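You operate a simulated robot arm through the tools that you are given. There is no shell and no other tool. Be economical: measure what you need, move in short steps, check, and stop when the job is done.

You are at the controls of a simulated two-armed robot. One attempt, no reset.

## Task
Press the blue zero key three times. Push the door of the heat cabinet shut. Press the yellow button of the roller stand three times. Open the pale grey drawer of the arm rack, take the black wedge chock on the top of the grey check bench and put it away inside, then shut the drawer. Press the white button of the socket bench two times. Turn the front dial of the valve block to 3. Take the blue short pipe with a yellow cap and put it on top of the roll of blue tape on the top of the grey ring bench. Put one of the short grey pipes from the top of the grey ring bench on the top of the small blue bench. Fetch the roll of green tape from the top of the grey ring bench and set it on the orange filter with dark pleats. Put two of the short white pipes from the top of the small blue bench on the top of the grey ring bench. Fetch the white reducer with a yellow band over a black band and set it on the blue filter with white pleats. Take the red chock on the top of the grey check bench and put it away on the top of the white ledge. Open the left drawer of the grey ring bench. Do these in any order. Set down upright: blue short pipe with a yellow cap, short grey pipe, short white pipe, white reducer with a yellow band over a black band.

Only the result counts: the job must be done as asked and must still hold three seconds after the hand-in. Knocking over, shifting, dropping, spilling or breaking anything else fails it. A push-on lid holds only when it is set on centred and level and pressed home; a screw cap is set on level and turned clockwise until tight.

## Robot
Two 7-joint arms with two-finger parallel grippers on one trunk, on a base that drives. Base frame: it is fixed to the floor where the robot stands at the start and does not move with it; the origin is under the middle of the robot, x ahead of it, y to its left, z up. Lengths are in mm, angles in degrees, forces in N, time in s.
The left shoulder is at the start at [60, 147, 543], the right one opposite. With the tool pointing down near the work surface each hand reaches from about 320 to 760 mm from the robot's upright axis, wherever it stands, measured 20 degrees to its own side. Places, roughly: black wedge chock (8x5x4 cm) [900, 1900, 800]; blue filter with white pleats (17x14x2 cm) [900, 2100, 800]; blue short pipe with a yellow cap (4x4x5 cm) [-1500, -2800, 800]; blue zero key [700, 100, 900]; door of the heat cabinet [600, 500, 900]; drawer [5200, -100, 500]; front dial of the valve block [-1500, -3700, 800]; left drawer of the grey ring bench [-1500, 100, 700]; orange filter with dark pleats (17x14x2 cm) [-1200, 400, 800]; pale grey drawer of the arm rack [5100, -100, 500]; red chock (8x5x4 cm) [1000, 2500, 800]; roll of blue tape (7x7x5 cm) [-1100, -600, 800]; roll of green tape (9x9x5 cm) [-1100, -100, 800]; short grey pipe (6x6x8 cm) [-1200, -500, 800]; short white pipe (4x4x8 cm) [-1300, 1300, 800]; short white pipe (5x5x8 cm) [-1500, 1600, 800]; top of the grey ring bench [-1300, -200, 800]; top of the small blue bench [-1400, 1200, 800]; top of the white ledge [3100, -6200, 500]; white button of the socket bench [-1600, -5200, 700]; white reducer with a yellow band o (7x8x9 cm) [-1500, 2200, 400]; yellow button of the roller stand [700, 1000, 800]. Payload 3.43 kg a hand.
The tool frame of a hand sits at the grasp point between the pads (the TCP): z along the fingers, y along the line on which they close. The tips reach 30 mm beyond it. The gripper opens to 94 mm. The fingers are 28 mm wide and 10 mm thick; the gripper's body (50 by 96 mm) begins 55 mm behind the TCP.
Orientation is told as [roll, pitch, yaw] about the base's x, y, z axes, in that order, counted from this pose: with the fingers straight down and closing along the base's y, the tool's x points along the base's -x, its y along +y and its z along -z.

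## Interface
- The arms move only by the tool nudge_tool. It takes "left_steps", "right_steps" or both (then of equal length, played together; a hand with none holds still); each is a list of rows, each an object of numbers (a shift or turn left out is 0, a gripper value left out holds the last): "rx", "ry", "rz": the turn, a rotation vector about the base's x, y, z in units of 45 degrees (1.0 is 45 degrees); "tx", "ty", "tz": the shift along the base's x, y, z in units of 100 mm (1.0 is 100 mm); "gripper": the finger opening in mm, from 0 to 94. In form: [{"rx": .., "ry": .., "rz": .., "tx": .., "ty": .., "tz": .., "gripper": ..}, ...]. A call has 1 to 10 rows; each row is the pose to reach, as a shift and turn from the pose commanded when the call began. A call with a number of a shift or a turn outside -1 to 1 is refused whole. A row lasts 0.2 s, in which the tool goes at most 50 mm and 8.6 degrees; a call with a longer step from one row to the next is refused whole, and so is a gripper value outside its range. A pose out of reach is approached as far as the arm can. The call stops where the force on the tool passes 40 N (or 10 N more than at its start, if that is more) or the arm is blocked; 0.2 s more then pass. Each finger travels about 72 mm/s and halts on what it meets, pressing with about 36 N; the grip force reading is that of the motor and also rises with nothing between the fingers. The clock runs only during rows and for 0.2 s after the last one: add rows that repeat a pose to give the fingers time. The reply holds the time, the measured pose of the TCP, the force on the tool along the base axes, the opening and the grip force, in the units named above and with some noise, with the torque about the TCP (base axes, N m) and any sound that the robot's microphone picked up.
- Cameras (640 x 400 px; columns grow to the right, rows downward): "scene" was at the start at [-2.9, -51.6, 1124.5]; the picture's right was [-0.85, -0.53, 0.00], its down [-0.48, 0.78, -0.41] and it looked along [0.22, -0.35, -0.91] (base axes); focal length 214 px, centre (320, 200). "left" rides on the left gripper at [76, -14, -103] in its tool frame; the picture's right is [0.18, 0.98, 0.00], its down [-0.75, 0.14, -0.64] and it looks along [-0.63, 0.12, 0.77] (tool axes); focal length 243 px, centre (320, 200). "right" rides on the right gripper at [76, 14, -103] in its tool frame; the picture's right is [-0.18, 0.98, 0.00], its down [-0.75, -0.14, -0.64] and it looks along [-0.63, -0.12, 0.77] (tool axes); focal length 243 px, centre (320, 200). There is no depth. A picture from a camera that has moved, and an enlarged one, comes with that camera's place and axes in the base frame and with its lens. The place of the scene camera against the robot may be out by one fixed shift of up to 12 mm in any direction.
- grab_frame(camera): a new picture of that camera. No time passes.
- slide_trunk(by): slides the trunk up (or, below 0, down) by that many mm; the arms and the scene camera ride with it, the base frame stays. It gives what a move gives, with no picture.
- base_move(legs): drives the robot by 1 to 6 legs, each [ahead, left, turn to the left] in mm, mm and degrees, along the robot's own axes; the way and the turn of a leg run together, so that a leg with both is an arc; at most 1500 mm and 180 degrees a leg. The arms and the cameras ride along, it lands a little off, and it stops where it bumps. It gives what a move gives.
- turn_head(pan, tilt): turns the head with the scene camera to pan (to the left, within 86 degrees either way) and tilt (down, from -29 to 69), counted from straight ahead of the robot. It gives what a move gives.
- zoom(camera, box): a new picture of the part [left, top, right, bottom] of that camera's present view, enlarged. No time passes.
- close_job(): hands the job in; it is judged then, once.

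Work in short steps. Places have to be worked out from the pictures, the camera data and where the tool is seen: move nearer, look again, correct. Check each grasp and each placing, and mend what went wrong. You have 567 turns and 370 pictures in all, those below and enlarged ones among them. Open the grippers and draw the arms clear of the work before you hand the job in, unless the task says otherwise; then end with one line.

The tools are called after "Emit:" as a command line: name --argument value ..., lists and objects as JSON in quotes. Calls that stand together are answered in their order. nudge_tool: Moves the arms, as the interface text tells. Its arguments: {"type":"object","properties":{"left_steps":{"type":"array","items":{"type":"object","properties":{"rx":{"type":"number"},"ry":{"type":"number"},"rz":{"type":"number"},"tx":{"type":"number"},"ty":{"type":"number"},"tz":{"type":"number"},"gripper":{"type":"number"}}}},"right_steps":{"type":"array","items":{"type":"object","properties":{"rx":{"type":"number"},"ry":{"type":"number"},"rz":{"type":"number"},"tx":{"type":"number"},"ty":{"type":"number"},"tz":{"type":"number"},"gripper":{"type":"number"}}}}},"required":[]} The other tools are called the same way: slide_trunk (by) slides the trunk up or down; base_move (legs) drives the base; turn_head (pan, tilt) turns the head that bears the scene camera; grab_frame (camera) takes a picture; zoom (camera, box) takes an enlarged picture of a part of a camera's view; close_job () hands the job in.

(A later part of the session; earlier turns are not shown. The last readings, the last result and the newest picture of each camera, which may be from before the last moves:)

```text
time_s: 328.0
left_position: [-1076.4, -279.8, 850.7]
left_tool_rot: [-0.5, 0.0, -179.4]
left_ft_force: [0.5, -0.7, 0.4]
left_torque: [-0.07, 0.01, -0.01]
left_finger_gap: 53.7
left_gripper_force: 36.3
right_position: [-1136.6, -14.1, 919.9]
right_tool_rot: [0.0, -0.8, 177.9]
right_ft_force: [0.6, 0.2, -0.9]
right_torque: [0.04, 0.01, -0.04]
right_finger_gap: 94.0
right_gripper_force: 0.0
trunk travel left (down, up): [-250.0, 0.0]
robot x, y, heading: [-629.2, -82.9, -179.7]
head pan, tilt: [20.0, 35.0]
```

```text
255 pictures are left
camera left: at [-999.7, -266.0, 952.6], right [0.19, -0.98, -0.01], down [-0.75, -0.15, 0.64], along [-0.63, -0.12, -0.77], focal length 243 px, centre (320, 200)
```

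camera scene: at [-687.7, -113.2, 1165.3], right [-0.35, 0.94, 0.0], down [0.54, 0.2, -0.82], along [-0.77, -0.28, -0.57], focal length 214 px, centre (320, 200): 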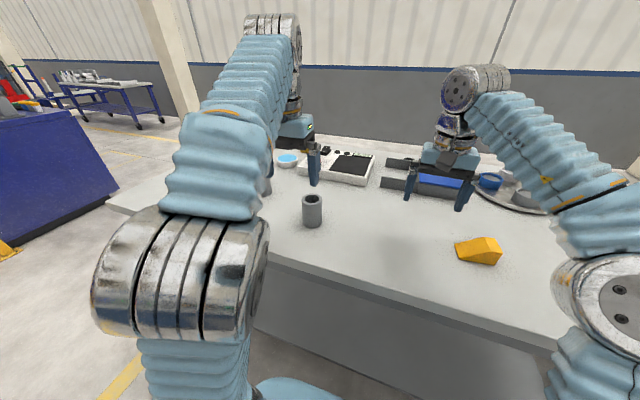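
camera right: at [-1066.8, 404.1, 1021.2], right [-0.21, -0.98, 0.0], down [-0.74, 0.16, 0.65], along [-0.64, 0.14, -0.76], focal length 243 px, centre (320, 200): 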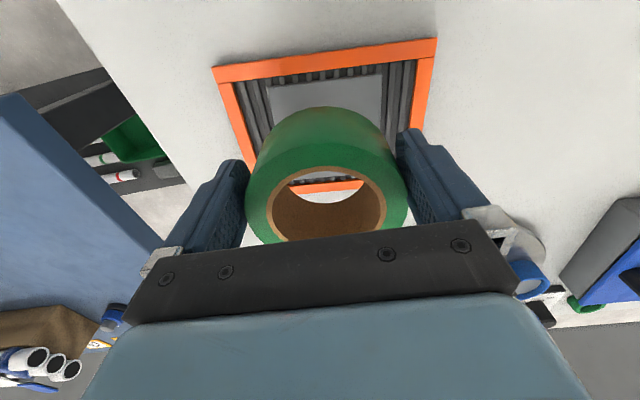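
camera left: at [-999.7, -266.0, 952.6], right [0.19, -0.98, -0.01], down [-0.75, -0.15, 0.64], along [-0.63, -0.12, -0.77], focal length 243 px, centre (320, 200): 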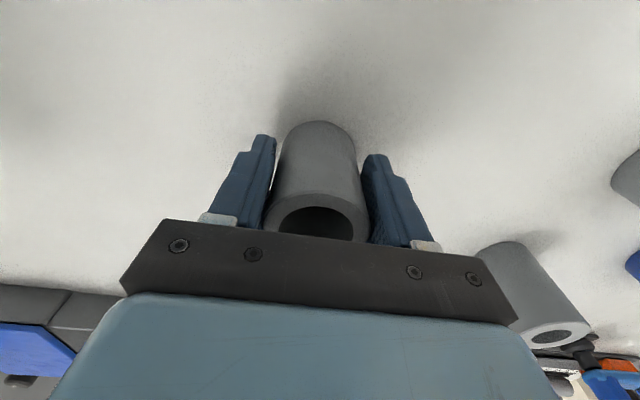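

Gripped (53.7 mm). I lift and drive right (+y) to the small blue bench.

Emit:
nudge_tool --left_steps '[{"tz": 0.3}, {"tz": 0.6}, {"tz": 0.9}, {"tz": 1.0, "tx": 0.3}]'

Emit:
base_move --legs '[[0, -1250, 0]]'

Emit:
turn_head --pan 0 --tilt 30

Emit:
grab_frame --camera "scene"

```text
time_s: 329.0
left_position: [-1046.4, -279.7, 956.0]
left_tool_rot: [-0.5, 0.0, -179.4]
left_ft_force: [-0.7, 0.0, -0.9]
left_torque: [-0.01, -0.01, -0.02]
left_finger_gap: 53.6
left_gripper_force: 35.6
right_position: [-1137.0, -14.0, 919.0]
right_tool_rot: [0.1, -0.8, 177.9]
right_ft_force: [0.4, -0.1, -1.4]
right_torque: [0.01, -0.02, -0.01]
right_finger_gap: 93.9
right_gripper_force: 0.0
trunk travel left (down, up): [-250.0, 0.0]
robot x, y, heading: [-632.8, -80.6, -179.8]
head pan, tilt: [20.0, 35.0]
```

```text
time_s: 335.3
left_position: [-1050.4, 971.3, 954.5]
left_tool_rot: [-0.4, 0.0, -179.4]
left_ft_force: [-0.1, 0.2, -1.1]
left_torque: [0.01, 0.01, 0.01]
left_finger_gap: 53.8
left_gripper_force: 35.7
right_position: [-1141.8, 1238.4, 918.9]
right_tool_rot: [0.2, -0.9, 177.8]
right_ft_force: [-0.3, -0.7, 0.4]
right_torque: [0.01, -0.01, -0.05]
right_finger_gap: 94.3
right_gripper_force: 0.1
trunk travel left (down, up): [-250.0, 0.0]
robot x, y, heading: [-633.6, 1169.0, -179.9]
head pan, tilt: [20.0, 35.0]
```

```text
time_s: 336.1
left_position: [-1052.0, 971.6, 954.2]
left_tool_rot: [-0.4, 0.0, -179.5]
left_ft_force: [-0.3, -0.4, -1.4]
left_torque: [-0.01, 0.01, 0.0]
left_finger_gap: 53.9
left_gripper_force: 35.9
right_position: [-1141.1, 1238.6, 918.7]
right_tool_rot: [0.2, -0.9, 177.8]
right_ft_force: [-0.5, -0.2, -0.3]
right_torque: [0.0, 0.05, 0.04]
right_finger_gap: 93.9
right_gripper_force: 0.0
trunk travel left (down, up): [-250.0, 0.0]
robot x, y, heading: [-635.2, 1170.4, -179.8]
head pan, tilt: [0.0, 30.0]
```

```text
254 pictures are left
camera scene: at [-701.1, 1167.9, 1173.0], right [-0.01, 1.0, 0.0], down [0.5, 0.0, -0.87], along [-0.87, 0.0, -0.5], focal length 214 px, centre (320, 200)
```

scene: 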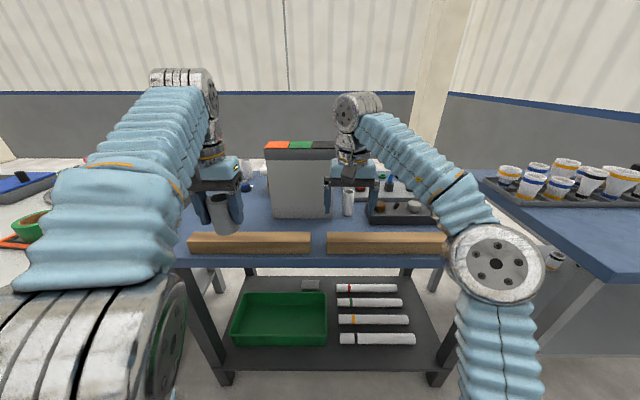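

Emit:
zoom --camera "scene" --box '[170, 140, 330, 260]'

Emit:
zoom --camera "scene" --box '[320, 140, 480, 260]'

Emit:
grab_frame --camera "left"

Emit:
grab_frame --camera "right"

```text
3.33 times, centred on (250, 200) of scene
camera zoom: at [-701.1, 1167.9, 1173.0], right [-0.01, 1.0, 0.0], down [0.5, 0.0, -0.87], along [-0.87, 0.0, -0.5], focal length 715 px, centre (553, 200)
```

zoom: 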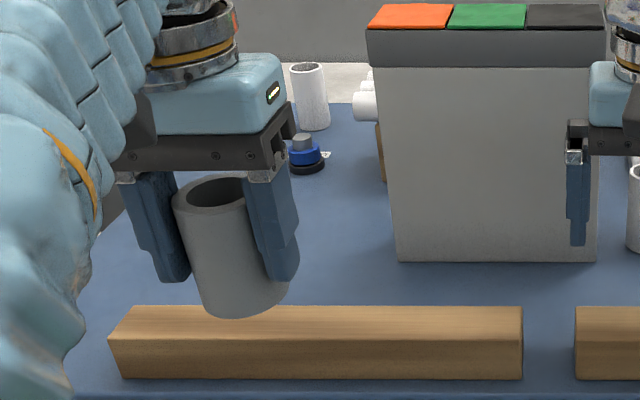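

```text
3.33 times, centred on (400, 200) of scene
camera zoom: at [-701.1, 1167.9, 1173.0], right [-0.01, 1.0, 0.0], down [0.5, 0.0, -0.87], along [-0.87, 0.0, -0.5], focal length 715 px, centre (53, 200)
```

zoom: 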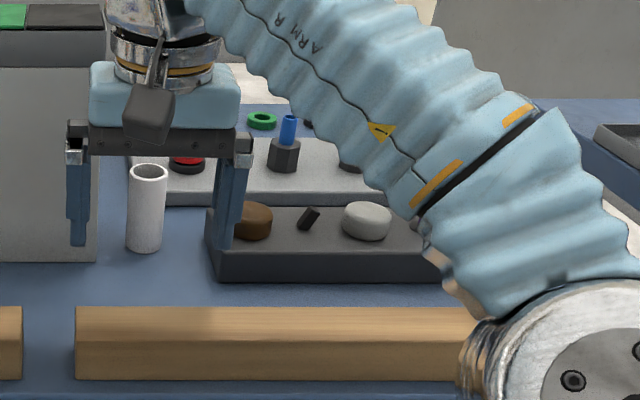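

```text
251 pictures are left
camera left: at [-975.6, 984.8, 1056.5], right [0.19, -0.98, -0.01], down [-0.75, -0.15, 0.64], along [-0.63, -0.12, -0.77], focal length 243 px, centre (320, 200)
```

left: 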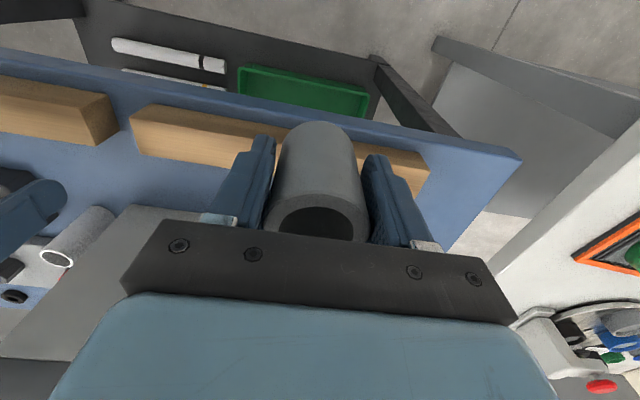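

```text
250 pictures are left
camera right: at [-1065.0, 1219.7, 1021.5], right [-0.22, -0.98, 0.0], down [-0.74, 0.17, 0.65], along [-0.64, 0.14, -0.76], focal length 243 px, centre (320, 200)
```

right: 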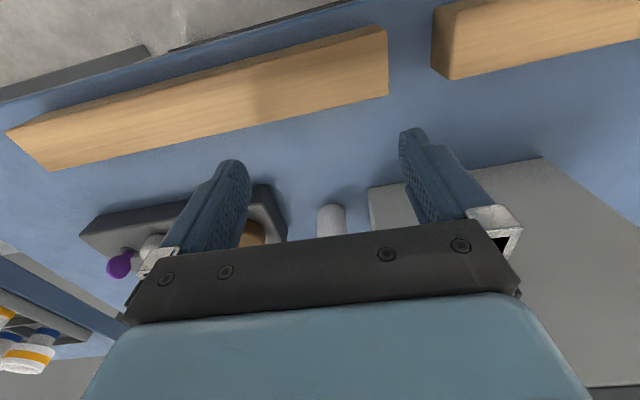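

Free spot for the grey pipe: left of the grey box, behind the wooden bar, at about [-1200, 958]. I move there.

Emit:
nudge_tool --left_steps '[{"tx": -0.4}, {"tx": -0.8}, {"tx": -1.0, "ty": -0.1}]'

Emit:
nudge_tool --left_steps '[{"tx": -0.4}, {"tx": -0.48}, {"tx": -0.48, "tz": -0.3}, {"tx": -0.48, "tz": -0.6}]'

Emit:
zoom --camera "scene" --box '[170, 140, 330, 260]'

Emit:
grab_frame --camera "left"

```text
time_s: 336.9
left_position: [-1139.0, 964.8, 945.9]
left_tool_rot: [-0.4, -0.1, -179.6]
left_ft_force: [0.8, -0.9, -1.1]
left_torque: [0.04, 0.02, 0.0]
left_finger_gap: 53.6
left_gripper_force: 35.7
left hand out of reach, approached as far as the arm can: row 3
right_position: [-1142.3, 1238.0, 918.8]
right_tool_rot: [0.0, -1.0, 178.0]
right_ft_force: [0.0, 0.1, 0.8]
right_torque: [0.06, 0.02, 0.03]
right_finger_gap: 94.1
right_gripper_force: 0.1
trunk travel left (down, up): [-250.0, 0.0]
robot x, y, heading: [-635.6, 1170.4, -179.5]
head pan, tilt: [0.0, 30.0]
```

```text
time_s: 337.9
left_position: [-1160.3, 974.9, 887.4]
left_tool_rot: [-0.4, -0.1, -179.5]
left_ft_force: [-0.6, -0.1, -1.3]
left_torque: [0.03, -0.03, 0.04]
left_finger_gap: 53.7
left_gripper_force: 36.0
left hand out of reach, approached as far as the arm can: row 1, 2, 3, 4
right_position: [-1142.3, 1237.3, 918.9]
right_tool_rot: [0.2, -0.9, 177.9]
right_ft_force: [0.2, 0.4, -0.4]
right_torque: [0.0, -0.01, -0.01]
right_finger_gap: 94.0
right_gripper_force: 0.0
trunk travel left (down, up): [-250.0, 0.0]
robot x, y, heading: [-633.9, 1167.9, -179.9]
head pan, tilt: [0.0, 30.0]
```

```text
3.33 times, centred on (250, 200) of scene
camera zoom: at [-701.1, 1167.9, 1173.1], right [0.0, 1.0, 0.0], down [0.5, 0.0, -0.87], along [-0.87, 0.0, -0.5], focal length 715 px, centre (553, 200)
```

zoom: 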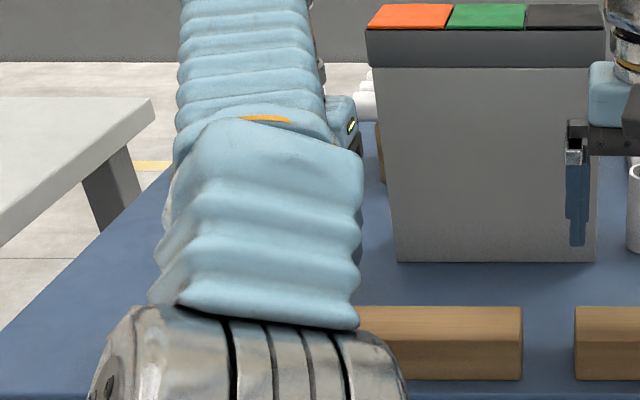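

```text
248 pictures are left
camera left: at [-1084.4, 989.6, 988.9], right [0.19, -0.98, -0.01], down [-0.75, -0.15, 0.64], along [-0.63, -0.12, -0.77], focal length 243 px, centre (320, 200)
```

left: 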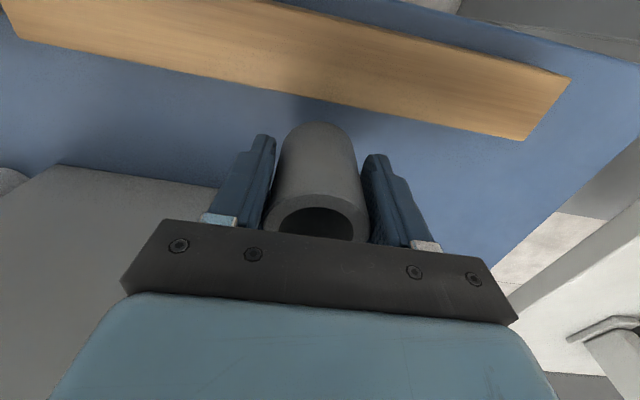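

I retract the right hand a bit, then drive 45 mm forward so the left hand gets to the spot.

Emit:
nudge_tool --right_steps '[{"tx": 0.4}, {"tx": 0.8}]'

Emit:
base_move --legs '[[45, 0, 0]]'

Emit:
grab_frame --camera "left"

```text
time_s: 338.5
left_position: [-1160.7, 975.9, 886.9]
left_tool_rot: [-0.4, 0.0, -179.5]
left_ft_force: [0.0, 0.3, -1.4]
left_torque: [0.0, -0.03, 0.0]
left_finger_gap: 54.0
left_gripper_force: 36.1
right_position: [-1062.4, 1237.4, 920.4]
right_tool_rot: [0.2, -0.7, 177.9]
right_ft_force: [0.7, -0.2, 0.1]
right_torque: [-0.02, 0.01, 0.0]
right_finger_gap: 94.0
right_gripper_force: 0.0
trunk travel left (down, up): [-250.0, 0.0]
robot x, y, heading: [-635.0, 1170.9, -179.4]
head pan, tilt: [0.0, 30.0]
```

```text
time_s: 339.4
left_position: [-1206.0, 975.5, 887.1]
left_tool_rot: [-0.4, 0.0, -179.5]
left_ft_force: [-0.6, -0.7, -1.0]
left_torque: [-0.01, 0.01, 0.0]
left_finger_gap: 53.6
left_gripper_force: 36.4
right_position: [-1109.0, 1237.1, 921.1]
right_tool_rot: [0.1, -0.9, 177.9]
right_ft_force: [-0.1, 0.2, -0.5]
right_torque: [-0.03, 0.01, 0.04]
right_finger_gap: 93.7
right_gripper_force: 0.2
trunk travel left (down, up): [-250.0, 0.0]
robot x, y, heading: [-677.9, 1166.4, -179.8]
head pan, tilt: [0.0, 30.0]
```

```text
247 pictures are left
camera left: at [-1129.6, 989.9, 989.2], right [0.19, -0.98, -0.01], down [-0.75, -0.15, 0.64], along [-0.63, -0.12, -0.77], focal length 243 px, centre (320, 200)
```

left: 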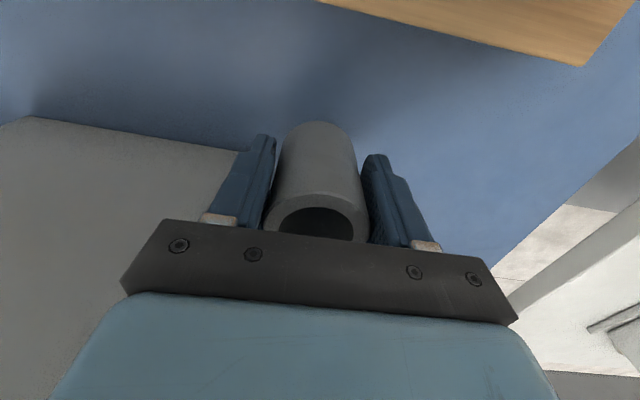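

Clear behind the bar; the box edge is ~20 mm to the side. I shift 20 mm to −y and lower until the pipe touches down.

Emit:
nudge_tool --left_steps '[{"ty": -0.2}, {"ty": -0.2, "tz": -0.2}, {"ty": -0.2, "tz": -0.26}, {"ty": -0.2, "tz": -0.31}, {"ty": -0.2, "tz": -0.35}, {"ty": -0.2, "tz": -0.39}, {"ty": -0.2, "tz": -0.43}]'

```text
time_s: 341.0
left_position: [-1204.7, 955.5, 847.4]
left_tool_rot: [-0.3, -0.3, -179.5]
left_ft_force: [-3.2, -0.1, 29.2]
left_torque: [-0.21, 0.3, 0.04]
left_finger_gap: 54.4
left_gripper_force: 36.0
right_position: [-1107.5, 1237.6, 922.2]
right_tool_rot: [0.2, -0.9, 177.9]
right_ft_force: [-0.3, 0.4, 0.5]
right_torque: [0.0, 0.0, 0.04]
right_finger_gap: 94.2
right_gripper_force: 0.1
trunk travel left (down, up): [-250.0, 0.0]
robot x, y, heading: [-685.5, 1169.4, -179.8]
head pan, tilt: [0.0, 30.0]
```

The pipe is on the bench (contact 29 N). I relax 2 mm, open to 72 mm, and lift.

Emit:
nudge_tool --left_steps '[{"tz": 0.02, "gripper": 72}, {"tz": 0.02, "gripper": 72}, {"tz": 0.02, "gripper": 72}, {"tz": 0.3}, {"tz": 0.6}, {"tz": 0.9}, {"tz": 1.0, "tx": 0.2}]'

Emit:
nudge_tool --left_steps '[{"tx": 0.4}, {"tx": 0.8}, {"tx": 1.0}]'

Emit:
grab_frame --camera "left"

Emit:
grab_frame --camera "scene"

```text
time_s: 342.6
left_position: [-1182.2, 955.3, 943.1]
left_tool_rot: [-0.4, -0.1, -179.6]
left_ft_force: [-0.2, -0.1, -0.9]
left_torque: [0.02, -0.06, 0.01]
left_finger_gap: 71.9
left_gripper_force: 0.1
left hand out of reach, approached as far as the arm can: row 5, 6, 7
right_position: [-1107.2, 1237.1, 920.7]
right_tool_rot: [0.1, -0.9, 177.9]
right_ft_force: [0.0, 0.1, 0.1]
right_torque: [-0.02, 0.0, 0.0]
right_finger_gap: 94.1
right_gripper_force: 0.1
trunk travel left (down, up): [-250.0, 0.0]
robot x, y, heading: [-680.3, 1167.8, -179.9]
head pan, tilt: [0.0, 30.0]
```

```text
time_s: 343.4
left_position: [-1082.5, 957.1, 941.6]
left_tool_rot: [-0.3, 0.0, -179.5]
left_ft_force: [-0.1, 0.1, -0.2]
left_torque: [0.02, 0.03, 0.01]
left_finger_gap: 72.3
left_gripper_force: 0.1
right_position: [-1107.9, 1237.7, 920.2]
right_tool_rot: [0.1, -0.9, 177.9]
right_ft_force: [0.3, -0.6, 0.2]
right_torque: [-0.02, -0.01, 0.0]
right_finger_gap: 94.0
right_gripper_force: 0.1
trunk travel left (down, up): [-250.0, 0.0]
robot x, y, heading: [-681.9, 1169.2, -179.4]
head pan, tilt: [0.0, 30.0]
```

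```text
246 pictures are left
camera left: at [-1006.3, 970.8, 1043.2], right [0.19, -0.98, -0.01], down [-0.75, -0.15, 0.64], along [-0.63, -0.12, -0.77], focal length 243 px, centre (320, 200)
```

left: 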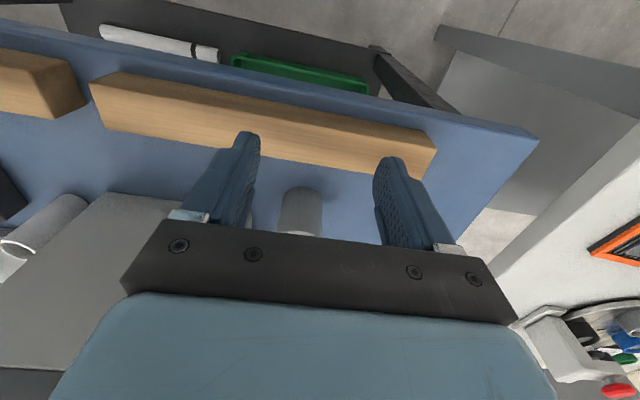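

```text
245 pictures are left
camera scene: at [-746.3, 1167.9, 1173.0], right [0.0, 1.0, 0.0], down [0.5, 0.0, -0.87], along [-0.87, 0.0, -0.5], focal length 214 px, centre (320, 200)
```

scene: 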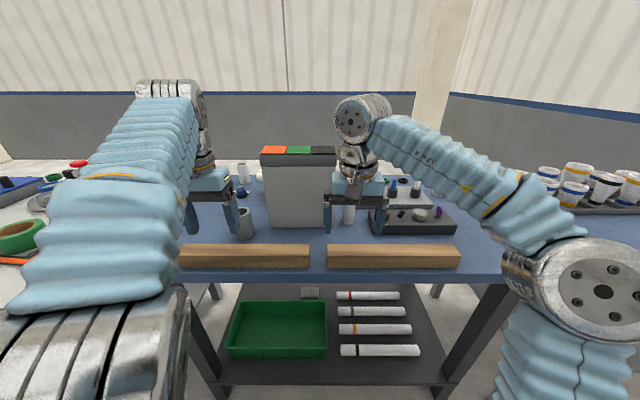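

The grey pipe stands upright on the small blue bench. The easier white pipes are on the far side; first I drive right to look for the reducer at [-1500, 2200, 400].

Emit:
base_move --legs '[[-250, 0, 0], [0, -900, 0]]'

Emit:
turn_head --pan 0 --tilt 30

Emit:
grab_frame --camera "scene"

```text
time_s: 349.5
left_position: [-835.9, 1861.5, 941.2]
left_tool_rot: [-0.4, 0.0, 179.5]
left_ft_force: [-0.5, -0.4, -0.3]
left_torque: [-0.01, 0.01, 0.0]
left_finger_gap: 72.0
left_gripper_force: 0.1
right_position: [-857.4, 2140.7, 921.2]
right_tool_rot: [0.1, -0.8, 177.0]
right_ft_force: [0.0, 0.0, 0.7]
right_torque: [0.0, 0.03, -0.02]
right_finger_gap: 94.2
right_gripper_force: 0.1
trunk travel left (down, up): [-250.0, 0.0]
robot x, y, heading: [-430.7, 2068.8, 179.3]
head pan, tilt: [0.0, 30.0]
```

```text
time_s: 350.1
left_position: [-836.3, 1861.6, 940.2]
left_tool_rot: [-0.5, 0.0, 179.6]
left_ft_force: [0.2, 0.5, -1.2]
left_torque: [-0.03, -0.03, -0.01]
left_finger_gap: 71.8
left_gripper_force: 0.2
right_position: [-857.6, 2141.2, 920.6]
right_tool_rot: [0.0, -0.8, 176.9]
right_ft_force: [-0.6, 0.4, 0.7]
right_torque: [0.04, 0.0, 0.01]
right_finger_gap: 93.8
right_gripper_force: 0.1
trunk travel left (down, up): [-250.0, 0.0]
robot x, y, heading: [-435.7, 2069.0, 179.3]
head pan, tilt: [0.0, 30.0]
```

```text
244 pictures are left
camera scene: at [-496.9, 2066.9, 1173.0], right [0.01, 1.0, 0.0], down [0.5, -0.01, -0.87], along [-0.87, 0.01, -0.5], focal length 214 px, centre (320, 200)
```

scene: 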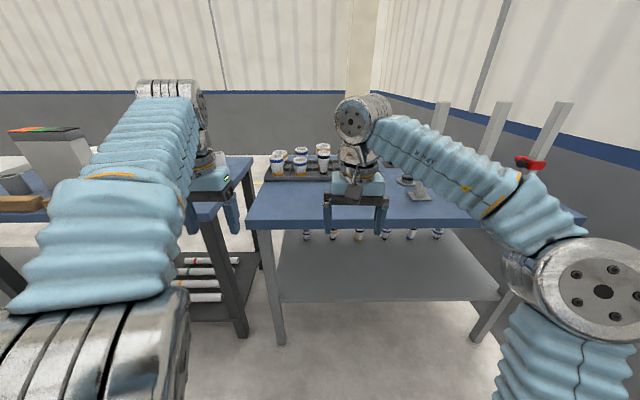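

Emit:
zoom --camera "scene" --box '[250, 200, 490, 310]'

```text
2.67 times, centred on (370, 255) of scene
camera zoom: at [-496.9, 2066.9, 1173.0], right [0.01, 1.0, 0.0], down [0.5, -0.01, -0.87], along [-0.87, 0.01, -0.5], focal length 572 px, centre (187, 53)
```

zoom: 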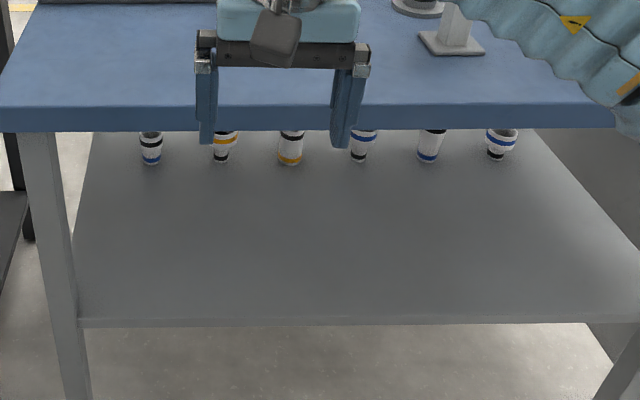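

Six reducers stand on the low shelf (z≈400) near the far (west) side; the second from the left shows yellow over black. They are better reached from the west aisle. First I go south to scout the way to the dial, button and blue pipe.

Emit:
base_move --legs '[[0, 1500, 0.7], [0, 1500, 0], [0, 700, 0], [0, 0, 90]]'

Emit:
turn_head --pan 0 --tilt 12

Emit:
grab_frame --camera "scene"

```text
time_s: 371.7
left_position: [-121.4, -1985.9, 941.1]
left_tool_rot: [-0.4, 0.0, -87.6]
left_ft_force: [-0.7, -0.4, -0.7]
left_torque: [-0.04, -0.02, 0.02]
left_finger_gap: 71.9
left_gripper_force: 0.1
right_position: [-398.6, -2020.9, 920.4]
right_tool_rot: [0.1, -0.9, -90.2]
right_ft_force: [-0.1, 1.1, -0.7]
right_torque: [0.03, 0.01, -0.01]
right_finger_gap: 94.0
right_gripper_force: 0.0
trunk travel left (down, up): [-250.0, 0.0]
robot x, y, heading: [-345.5, -1589.9, -88.0]
head pan, tilt: [0.0, 30.0]
```

```text
time_s: 372.5
left_position: [-121.5, -1987.1, 940.9]
left_tool_rot: [-0.4, 0.0, -87.6]
left_ft_force: [-0.5, -1.0, 0.1]
left_torque: [0.0, -0.01, -0.02]
left_finger_gap: 72.1
left_gripper_force: 0.0
right_position: [-399.5, -2019.7, 920.4]
right_tool_rot: [0.2, -1.0, -90.2]
right_ft_force: [-0.3, 1.0, 0.1]
right_torque: [0.0, -0.03, 0.02]
right_finger_gap: 94.0
right_gripper_force: 0.1
trunk travel left (down, up): [-250.0, 0.0]
robot x, y, heading: [-346.1, -1593.9, -88.2]
head pan, tilt: [0.0, 12.0]
```

```text
242 pictures are left
camera scene: at [-348.2, -1656.3, 1202.1], right [-1.0, -0.04, 0.0], down [-0.01, 0.21, -0.98], along [0.04, -0.98, -0.21], focal length 214 px, centre (320, 200)
```

scene: 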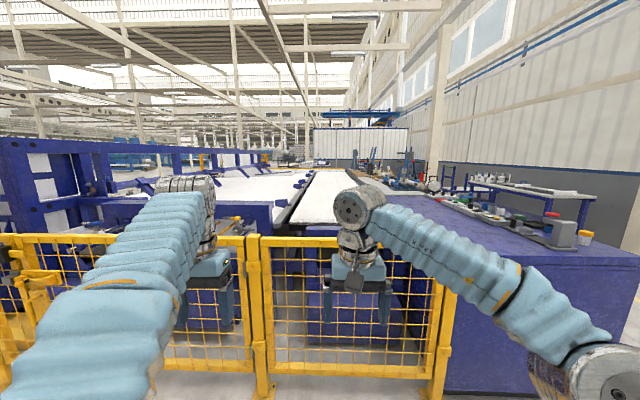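

The purple machine's work side is on the west. I turn west and drive through the gap to the west aisle, then look south along it.

Emit:
base_move --legs '[[0, 0, -91.8], [1500, 0, 0], [450, 0, 0], [0, 0, 91]]'

Emit:
grab_frame --camera "scene"

```text
time_s: 390.2
left_position: [-2083.0, -1959.4, 942.0]
left_tool_rot: [-0.4, 0.0, -86.3]
left_ft_force: [0.2, -0.5, 0.0]
left_torque: [0.01, 0.0, -0.01]
left_finger_gap: 72.2
left_gripper_force: 0.0
right_position: [-2359.5, -2001.2, 921.8]
right_tool_rot: [0.1, -0.9, -88.9]
right_ft_force: [0.6, 0.3, 1.0]
right_torque: [0.0, -0.05, -0.01]
right_finger_gap: 94.0
right_gripper_force: 0.1
trunk travel left (down, up): [-250.0, 0.0]
robot x, y, heading: [-2316.0, -1573.5, -86.7]
head pan, tilt: [0.0, 12.0]
```

```text
241 pictures are left
camera scene: at [-2316.8, -1634.8, 1202.1], right [-1.0, -0.06, 0.0], down [-0.01, 0.21, -0.98], along [0.06, -0.98, -0.21], focal length 214 px, centre (320, 200)
```

scene: 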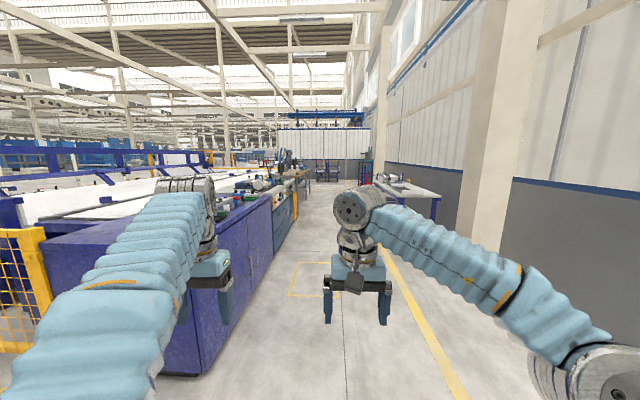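

The machine's west side is accessible. I drive south to y≈-2830 and turn to face it.

Emit:
base_move --legs '[[1260, 0, -3.3], [0, 0, 90]]'

Emit:
turn_head --pan 0 --tilt 25

Emit:
grab_frame --camera "scene"

```text
time_s: 400.4
left_position: [-1869.7, -2632.2, 942.1]
left_tool_rot: [-0.4, 0.1, 0.4]
left_ft_force: [0.4, 0.5, 0.4]
left_torque: [-0.01, 0.02, 0.0]
left_finger_gap: 72.0
left_gripper_force: 0.1
right_position: [-1845.4, -2910.1, 920.4]
right_tool_rot: [0.1, -0.8, -2.2]
right_ft_force: [-0.8, -0.7, -1.1]
right_torque: [0.01, 0.02, 0.0]
right_finger_gap: 94.2
right_gripper_force: 0.1
trunk travel left (down, up): [-250.0, 0.0]
robot x, y, heading: [-2273.2, -2840.9, 0.2]
head pan, tilt: [0.0, 12.0]
```

```text
time_s: 401.2
left_position: [-1869.9, -2630.5, 941.4]
left_tool_rot: [-0.4, 0.0, 0.5]
left_ft_force: [0.3, 0.6, 0.4]
left_torque: [0.01, 0.02, 0.03]
left_finger_gap: 72.1
left_gripper_force: 0.0
right_position: [-1845.3, -2909.9, 921.1]
right_tool_rot: [0.2, -0.9, -2.2]
right_ft_force: [-0.4, 0.0, 0.4]
right_torque: [0.0, 0.0, 0.0]
right_finger_gap: 94.1
right_gripper_force: 0.1
trunk travel left (down, up): [-250.0, 0.0]
robot x, y, heading: [-2276.5, -2838.5, 0.1]
head pan, tilt: [0.0, 25.0]
```

```text
240 pictures are left
camera scene: at [-2213.8, -2843.2, 1181.1], right [0.0, -1.0, 0.0], down [-0.42, 0.0, -0.91], along [0.91, 0.0, -0.42], focal length 214 px, centre (320, 200)
```

scene: 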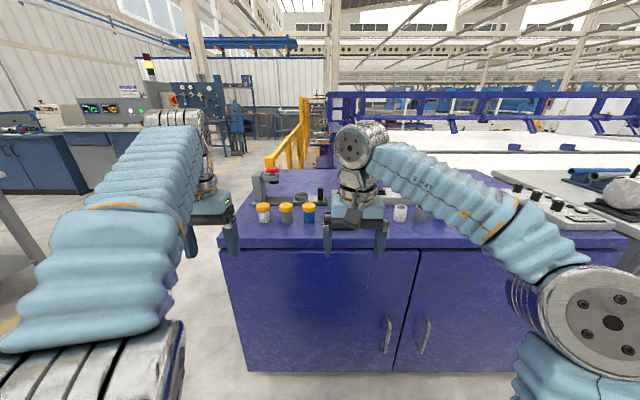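

Emit:
zoom --camera "scene" --box '[230, 160, 350, 250]'

Emit:
zoom --camera "scene" --box '[340, 160, 640, 270]'

```text
4.44 times, centred on (290, 205) of scene
camera zoom: at [-2213.8, -2843.2, 1181.1], right [0.0, -1.0, 0.0], down [-0.42, 0.0, -0.91], along [0.91, 0.0, -0.42], focal length 953 px, centre (453, 178)
```

zoom: 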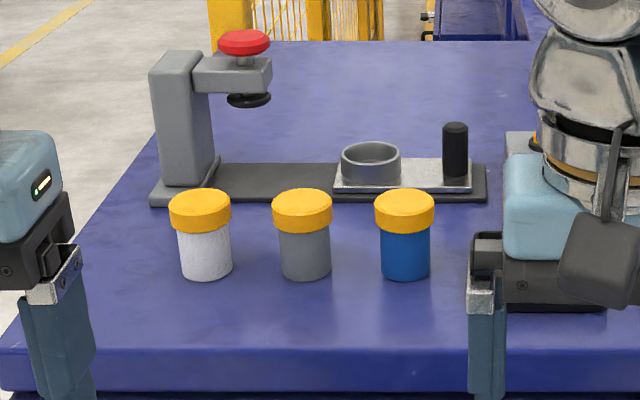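

```text
2.13 times, centred on (490, 215) of scene
camera zoom: at [-2213.8, -2843.2, 1181.1], right [0.0, -1.0, 0.0], down [-0.42, 0.0, -0.91], along [0.91, 0.0, -0.42], focal length 458 px, centre (-43, 168)
```

zoom: 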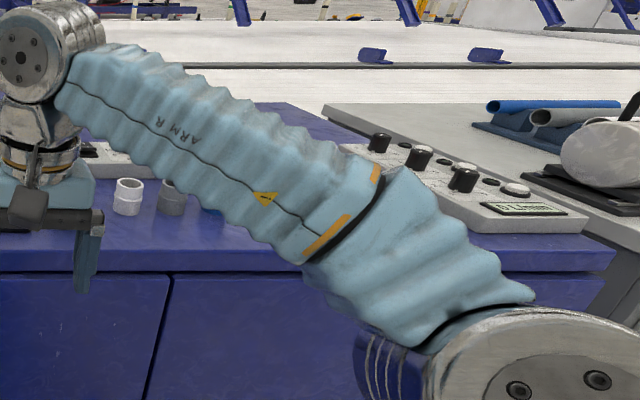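

The blue pipe with the yellow cap is at about [-1568, -2806]. I centre the left hand in y, retract the right, and drive closer.

Emit:
nudge_tool --left_steps '[{"ty": -0.4}, {"ty": -0.8}, {"ty": -1.0}]' --right_steps '[{"ty": -0.3, "tx": -0.2}, {"ty": -0.6, "tx": -0.4}, {"ty": -0.8, "tx": -0.6}]'

Emit:
base_move --legs '[[260, 0, 0]]'

Emit:
nudge_tool --left_steps '[{"ty": -0.3}, {"ty": -0.6}, {"ty": -0.72}]'

Emit:
grab_frame --camera "left"

Emit:
grab_frame --camera "scene"

```text
time_s: 402.0
left_position: [-1871.2, -2730.5, 940.3]
left_tool_rot: [-0.4, 0.0, 0.4]
left_ft_force: [0.3, -0.7, -0.5]
left_torque: [0.05, 0.03, -0.04]
left_finger_gap: 71.9
left_gripper_force: 0.0
right_position: [-1904.1, -2990.1, 919.2]
right_tool_rot: [0.1, -0.9, -2.1]
right_ft_force: [0.6, -0.7, 0.3]
right_torque: [-0.02, 0.02, 0.01]
right_finger_gap: 94.0
right_gripper_force: 0.1
trunk travel left (down, up): [-250.0, 0.0]
robot x, y, heading: [-2270.7, -2840.2, 0.2]
head pan, tilt: [0.0, 25.0]
```

```text
time_s: 403.9
left_position: [-1613.3, -2730.9, 940.3]
left_tool_rot: [-0.4, 0.0, 0.1]
left_ft_force: [-0.8, 0.7, -0.2]
left_torque: [0.01, 0.02, 0.0]
left_finger_gap: 71.9
left_gripper_force: 0.1
right_position: [-1648.2, -2990.6, 919.7]
right_tool_rot: [0.1, -0.8, -2.5]
right_ft_force: [0.5, 0.1, 0.4]
right_torque: [0.0, 0.01, -0.02]
right_finger_gap: 94.2
right_gripper_force: 0.1
trunk travel left (down, up): [-250.0, 0.0]
robot x, y, heading: [-2011.6, -2844.4, -0.1]
head pan, tilt: [0.0, 25.0]
```

```text
time_s: 404.7
left_position: [-1611.8, -2804.4, 940.8]
left_tool_rot: [-0.3, 0.0, 0.2]
left_ft_force: [0.2, 0.2, 0.3]
left_torque: [0.01, -0.02, -0.03]
left_finger_gap: 72.1
left_gripper_force: 0.0
right_position: [-1647.1, -2989.9, 919.3]
right_tool_rot: [0.1, -1.0, -2.5]
right_ft_force: [0.8, -0.1, -0.2]
right_torque: [0.0, 0.0, -0.01]
right_finger_gap: 93.9
right_gripper_force: 0.1
trunk travel left (down, up): [-250.0, 0.0]
robot x, y, heading: [-2013.7, -2843.1, -0.3]
head pan, tilt: [0.0, 25.0]
```

```text
237 pictures are left
camera left: at [-1688.6, -2819.0, 1043.2], right [-0.19, 0.98, -0.01], down [0.75, 0.15, 0.64], along [0.63, 0.11, -0.77], focal length 243 px, centre (320, 200)
```

left: 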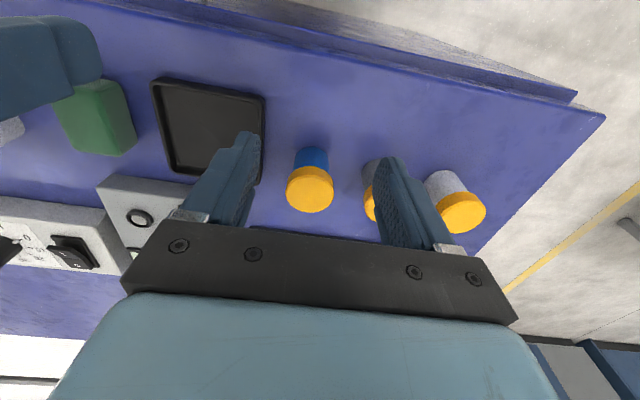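

```text
236 pictures are left
camera scene: at [-1954.9, -2843.4, 1181.0], right [0.0, -1.0, 0.0], down [-0.42, 0.0, -0.91], along [0.91, 0.0, -0.42], focal length 214 px, centre (320, 200)
```

scene: 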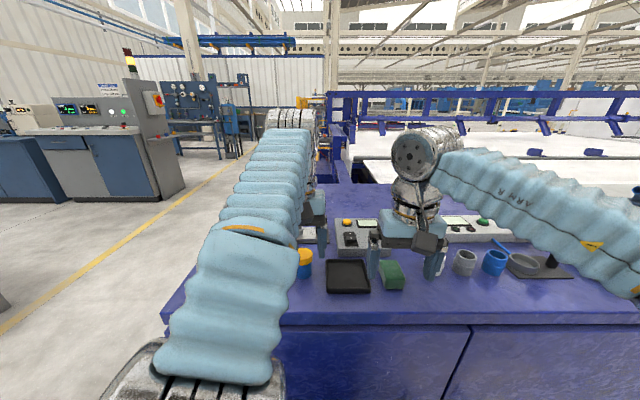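

Cap centre ≈ [-1552, -2807]. I narrow the opening to 64 mm, move above, and check.

Emit:
nudge_tool --left_steps '[{"tx": 0.3, "ty": -0.03, "gripper": 64}, {"tx": 0.6, "ty": -0.03}, {"tx": 0.6, "ty": -0.03, "tz": -0.3}, {"tx": 0.6, "ty": -0.03, "tz": -0.4}]'

Emit:
zoom --camera "left" --box '[180, 80, 460, 260]'

```text
time_s: 405.7
left_position: [-1551.3, -2805.5, 901.3]
left_tool_rot: [-0.4, -0.1, 0.2]
left_ft_force: [0.0, 0.3, 0.5]
left_torque: [0.01, -0.02, -0.02]
left_finger_gap: 64.0
left_gripper_force: 0.1
right_position: [-1646.1, -2990.8, 919.4]
right_tool_rot: [0.1, -0.9, -2.5]
right_ft_force: [0.2, -0.4, 0.1]
right_torque: [0.0, 0.0, 0.0]
right_finger_gap: 93.9
right_gripper_force: 0.1
trunk travel left (down, up): [-250.0, 0.0]
robot x, y, heading: [-2015.9, -2842.0, 0.0]
head pan, tilt: [0.0, 25.0]
```

```text
2.22 times, centred on (320, 170) of left
camera zoom: at [-1627.1, -2821.2, 1002.2], right [-0.19, 0.98, -0.01], down [0.75, 0.15, 0.64], along [0.63, 0.11, -0.77], focal length 539 px, centre (320, 267)
```

zoom: 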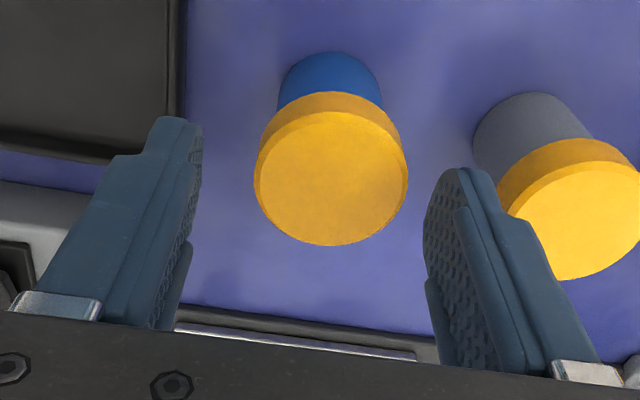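

Aligned within a few mm; shift +3 mm in y and descend, then grip.

Emit:
nudge_tool --left_steps '[{"ty": 0.03, "tz": -0.2}, {"ty": 0.03, "tz": -0.4}, {"ty": 0.03, "tz": -0.55}, {"ty": 0.03, "tz": -0.62}, {"ty": 0.03, "tz": -0.62, "gripper": 50}, {"ty": 0.03, "tz": -0.62, "gripper": 30}, {"ty": 0.03, "tz": -0.62, "gripper": 25}, {"ty": 0.03, "tz": -0.62, "gripper": 25}]'

Emit:
nudge_tool --left_steps '[{"tz": 0.2}, {"tz": 0.5}, {"tz": 0.8}]'

Emit:
grab_frame --camera "left"

Emit:
grab_frame --camera "scene"

```text
time_s: 407.5
left_position: [-1551.8, -2802.8, 838.5]
left_tool_rot: [-0.4, 0.0, 0.2]
left_ft_force: [0.3, -0.4, -0.2]
left_torque: [-0.04, -0.02, 0.0]
left_finger_gap: 48.9
left_gripper_force: 36.4
right_position: [-1646.3, -2991.2, 920.5]
right_tool_rot: [0.2, -0.8, -2.6]
right_ft_force: [0.4, -0.8, 0.3]
right_torque: [-0.02, 0.01, 0.0]
right_finger_gap: 94.0
right_gripper_force: 0.0
trunk travel left (down, up): [-250.0, 0.0]
robot x, y, heading: [-2008.0, -2839.3, -0.2]
head pan, tilt: [0.0, 25.0]
```

```text
time_s: 408.3
left_position: [-1550.3, -2804.4, 918.4]
left_tool_rot: [-0.5, 0.0, 0.2]
left_ft_force: [0.1, 1.2, -0.7]
left_torque: [0.01, 0.01, 0.03]
left_finger_gap: 49.0
left_gripper_force: 36.0
right_position: [-1646.2, -2991.0, 919.7]
right_tool_rot: [0.0, -0.9, -2.5]
right_ft_force: [-0.1, -0.1, 1.1]
right_torque: [-0.02, 0.03, -0.05]
right_finger_gap: 94.1
right_gripper_force: 0.1
trunk travel left (down, up): [-250.0, 0.0]
robot x, y, heading: [-2015.3, -2842.0, -0.1]
head pan, tilt: [0.0, 25.0]
```

```text
234 pictures are left
camera left: at [-1626.6, -2819.3, 1020.1], right [-0.19, 0.98, -0.01], down [0.75, 0.15, 0.64], along [0.63, 0.11, -0.77], focal length 243 px, centre (320, 200)
```

left: 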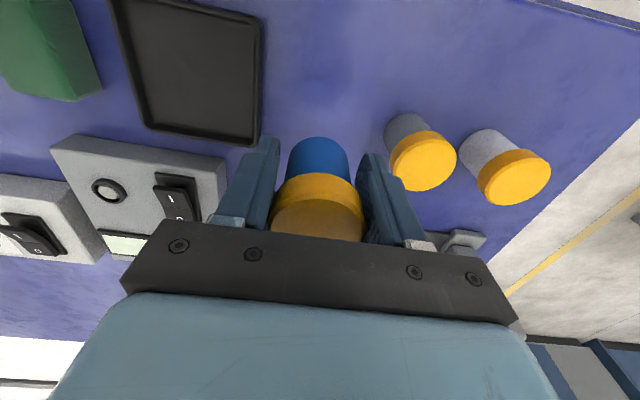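

```text
233 pictures are left
camera scene: at [-1954.9, -2843.4, 1181.0], right [0.0, -1.0, 0.0], down [-0.42, 0.0, -0.91], along [0.91, 0.0, -0.42], focal length 214 px, centre (320, 200)
```

scene: 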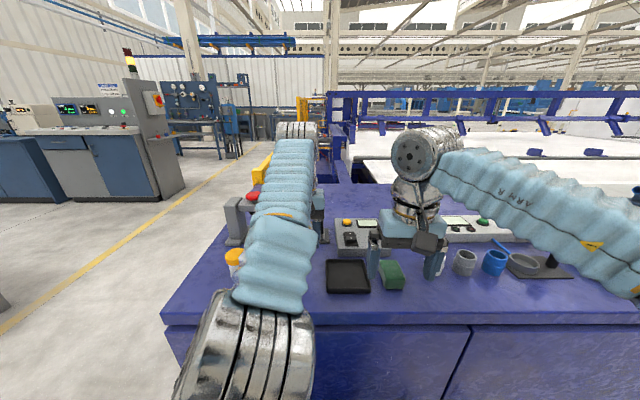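

The blue pipe with its cap is lifted together. Keeping it in the left hand, I back off and drive right (−y) to the valve block.

Emit:
base_move --legs '[[-250, 0, 0], [0, -900, 0]]'

Emit:
grab_frame --camera "scene"

```text
time_s: 414.4
left_position: [-1790.1, -3696.5, 917.5]
left_tool_rot: [-0.4, 0.0, 1.4]
left_ft_force: [0.3, -0.4, -1.2]
left_torque: [0.01, 0.01, 0.03]
left_finger_gap: 48.1
left_gripper_force: 36.0
right_position: [-1881.7, -3886.4, 920.8]
right_tool_rot: [0.0, -0.9, -1.0]
right_ft_force: [-0.6, 0.3, -0.4]
right_torque: [0.03, -0.02, 0.02]
right_finger_gap: 94.2
right_gripper_force: 0.0
trunk travel left (down, up): [-250.0, 0.0]
robot x, y, heading: [-2250.8, -3745.1, 0.9]
head pan, tilt: [0.0, 25.0]
```

```text
232 pictures are left
camera scene: at [-2193.8, -3745.1, 1181.0], right [0.02, -1.0, 0.0], down [-0.42, -0.01, -0.91], along [0.91, 0.02, -0.42], focal length 214 px, centre (320, 200)
```

scene: 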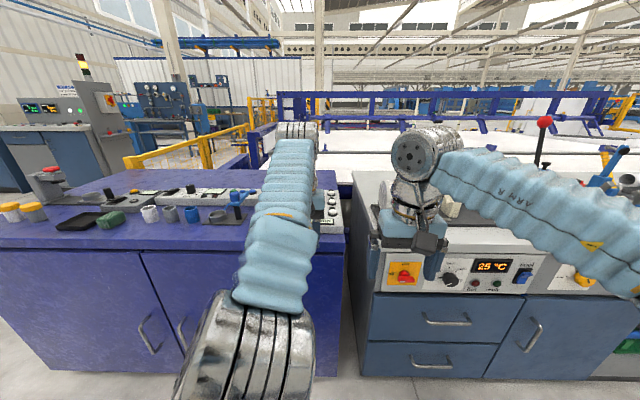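

The left arm hides the spot; I move it aside and zoom.

Emit:
nudge_tool --left_steps '[{"ty": 0.4, "tx": -0.2}, {"ty": 0.8, "tx": -0.4}, {"ty": 1.0, "tx": -0.6}]'

Emit:
nudge_tool --left_steps '[{"ty": 0.4}, {"ty": 0.8}, {"ty": 1.0}]'

Emit:
zoom --camera "scene" --box '[200, 160, 380, 270]'

```text
time_s: 415.2
left_position: [-1848.5, -3597.4, 918.1]
left_tool_rot: [-0.4, 0.0, 1.5]
left_ft_force: [-0.2, -0.1, -0.5]
left_torque: [0.02, -0.04, 0.0]
left_finger_gap: 48.1
left_gripper_force: 36.1
right_position: [-1881.1, -3885.3, 920.1]
right_tool_rot: [0.1, -0.9, -1.2]
right_ft_force: [1.4, 0.2, 0.9]
right_torque: [-0.01, 0.02, 0.0]
right_finger_gap: 94.3
right_gripper_force: 0.2
trunk travel left (down, up): [-250.0, 0.0]
robot x, y, heading: [-2250.4, -3747.2, 1.1]
head pan, tilt: [0.0, 25.0]
```

```text
time_s: 416.0
left_position: [-1850.2, -3498.5, 918.0]
left_tool_rot: [-0.4, 0.1, 1.5]
left_ft_force: [-0.7, 0.8, 0.4]
left_torque: [0.0, -0.02, 0.0]
left_finger_gap: 48.2
left_gripper_force: 36.4
right_position: [-1882.5, -3885.5, 918.7]
right_tool_rot: [0.1, -0.9, -1.2]
right_ft_force: [0.0, 1.2, 1.1]
right_torque: [-0.03, 0.0, 0.02]
right_finger_gap: 93.9
right_gripper_force: 0.0
trunk travel left (down, up): [-250.0, 0.0]
robot x, y, heading: [-2251.1, -3746.6, 1.2]
head pan, tilt: [0.0, 25.0]
```

```text
3.56 times, centred on (290, 215) of scene
camera zoom: at [-2193.9, -3745.1, 1181.0], right [0.02, -1.0, 0.0], down [-0.42, -0.01, -0.91], along [0.91, 0.02, -0.42], focal length 763 px, centre (427, 147)
```

zoom: 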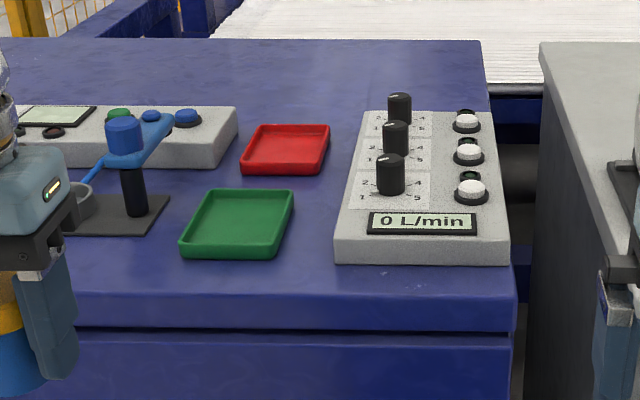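

Emit:
zoom --camera "scene" --box '[288, 182, 338, 232]'

```text
8.00 times, centred on (313, 207) of scene
camera zoom: at [-2193.9, -3745.1, 1181.0], right [0.02, -1.0, 0.0], down [-0.42, -0.01, -0.91], along [0.91, 0.02, -0.42], focal length 1716 px, centre (376, 144)
```

zoom: 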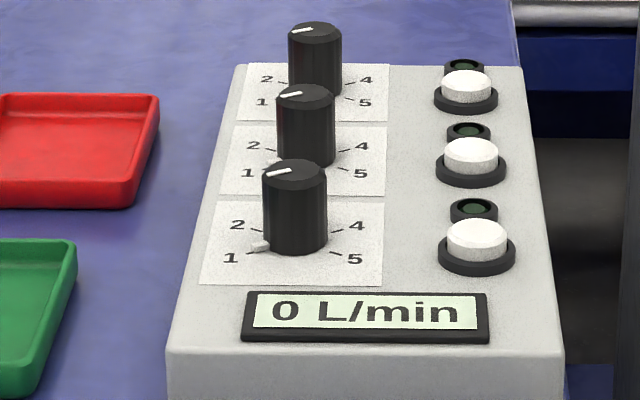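

The front dial points at 1; numbers are 60° apart, so it must turn 120° clockwise (seen from above) to 3. I raise the left hand and drive closer, with the dial on the right hand's side.

Emit:
nudge_tool --left_steps '[{"tz": 0.4}, {"tz": 0.8}, {"tz": 0.8, "tx": -0.3}]'

Emit:
base_move --legs '[[0, 110, -1], [230, 0, 0]]'

Emit:
nudge_tool --right_steps '[{"ty": 0.2, "tx": -0.2}, {"ty": 0.4, "tx": -0.2, "tz": 0.2}]'

Emit:
grab_frame --camera "scene"

Emit:
grab_frame --camera "right"

```text
time_s: 416.8
left_position: [-1878.5, -3499.0, 997.5]
left_tool_rot: [-0.4, 0.1, 1.5]
left_ft_force: [0.4, -0.2, -0.7]
left_torque: [0.03, 0.03, -0.01]
left_finger_gap: 48.1
left_gripper_force: 35.8
left hand out of reach, approached as far as the arm can: row 2
right_position: [-1883.2, -3885.7, 919.5]
right_tool_rot: [0.1, -0.8, -1.2]
right_ft_force: [-0.2, 0.2, 1.2]
right_torque: [0.04, -0.02, -0.02]
right_finger_gap: 94.2
right_gripper_force: 0.0
trunk travel left (down, up): [-250.0, 0.0]
robot x, y, heading: [-2251.7, -3746.4, 1.0]
head pan, tilt: [0.0, 25.0]
```

```text
time_s: 419.4
left_position: [-1648.4, -3393.7, 997.4]
left_tool_rot: [-0.3, 0.0, 0.5]
left_ft_force: [-0.6, 0.2, -0.8]
left_torque: [0.03, -0.01, 0.02]
left_finger_gap: 47.9
left_gripper_force: 36.0
right_position: [-1657.8, -3779.7, 919.4]
right_tool_rot: [0.1, -0.9, -2.1]
right_ft_force: [0.5, -0.2, -0.8]
right_torque: [0.02, -0.02, 0.03]
right_finger_gap: 94.0
right_gripper_force: 0.0
trunk travel left (down, up): [-250.0, 0.0]
robot x, y, heading: [-2023.0, -3632.5, 0.4]
head pan, tilt: [0.0, 25.0]
```

```text
time_s: 419.9
left_position: [-1647.4, -3393.4, 997.4]
left_tool_rot: [-0.4, 0.1, 0.5]
left_ft_force: [-0.1, 0.4, -0.3]
left_torque: [-0.02, 0.0, -0.01]
left_finger_gap: 47.9
left_gripper_force: 36.1
right_position: [-1678.3, -3739.8, 940.0]
right_tool_rot: [0.1, -0.9, -2.1]
right_ft_force: [-0.5, 0.0, 0.1]
right_torque: [0.02, -0.02, 0.01]
right_finger_gap: 94.0
right_gripper_force: 0.1
trunk travel left (down, up): [-250.0, 0.0]
robot x, y, heading: [-2023.0, -3634.5, 0.2]
head pan, tilt: [0.0, 25.0]
```

```text
229 pictures are left
camera scene: at [-1966.8, -3634.4, 1181.0], right [0.0, -1.0, 0.0], down [-0.42, 0.0, -0.91], along [0.91, 0.0, -0.42], focal length 214 px, centre (320, 200)
```

scene: 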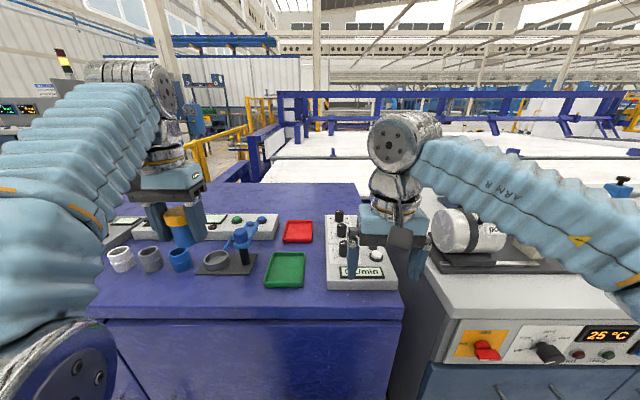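

```text
228 pictures are left
camera right: at [-1755.1, -3723.8, 1041.7], right [0.22, 0.98, 0.0], down [0.74, -0.17, 0.65], along [0.64, -0.14, -0.76], focal length 243 px, centre (320, 200)
```

right: 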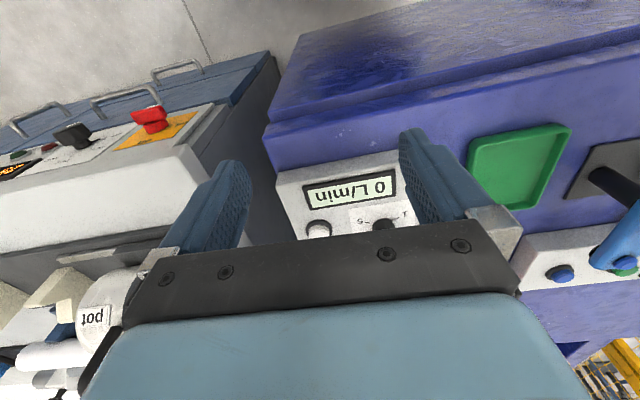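

Emit:
zoom --camera "scene" --box '[315, 195, 415, 295]'

```text
4.00 times, centred on (365, 245) of scene
camera zoom: at [-1966.8, -3634.4, 1181.0], right [0.0, -1.0, 0.0], down [-0.42, 0.0, -0.91], along [0.91, 0.0, -0.42], focal length 858 px, centre (140, 20)
```

zoom: 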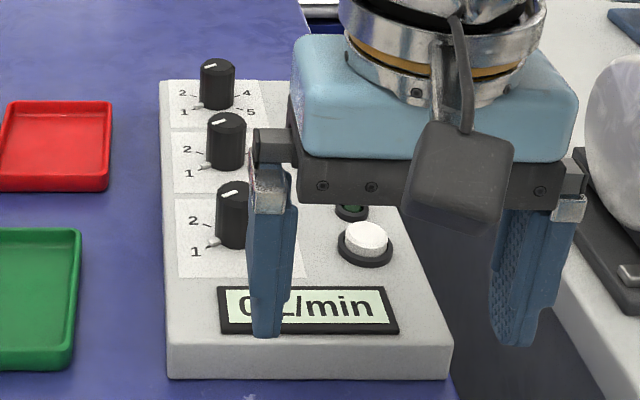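

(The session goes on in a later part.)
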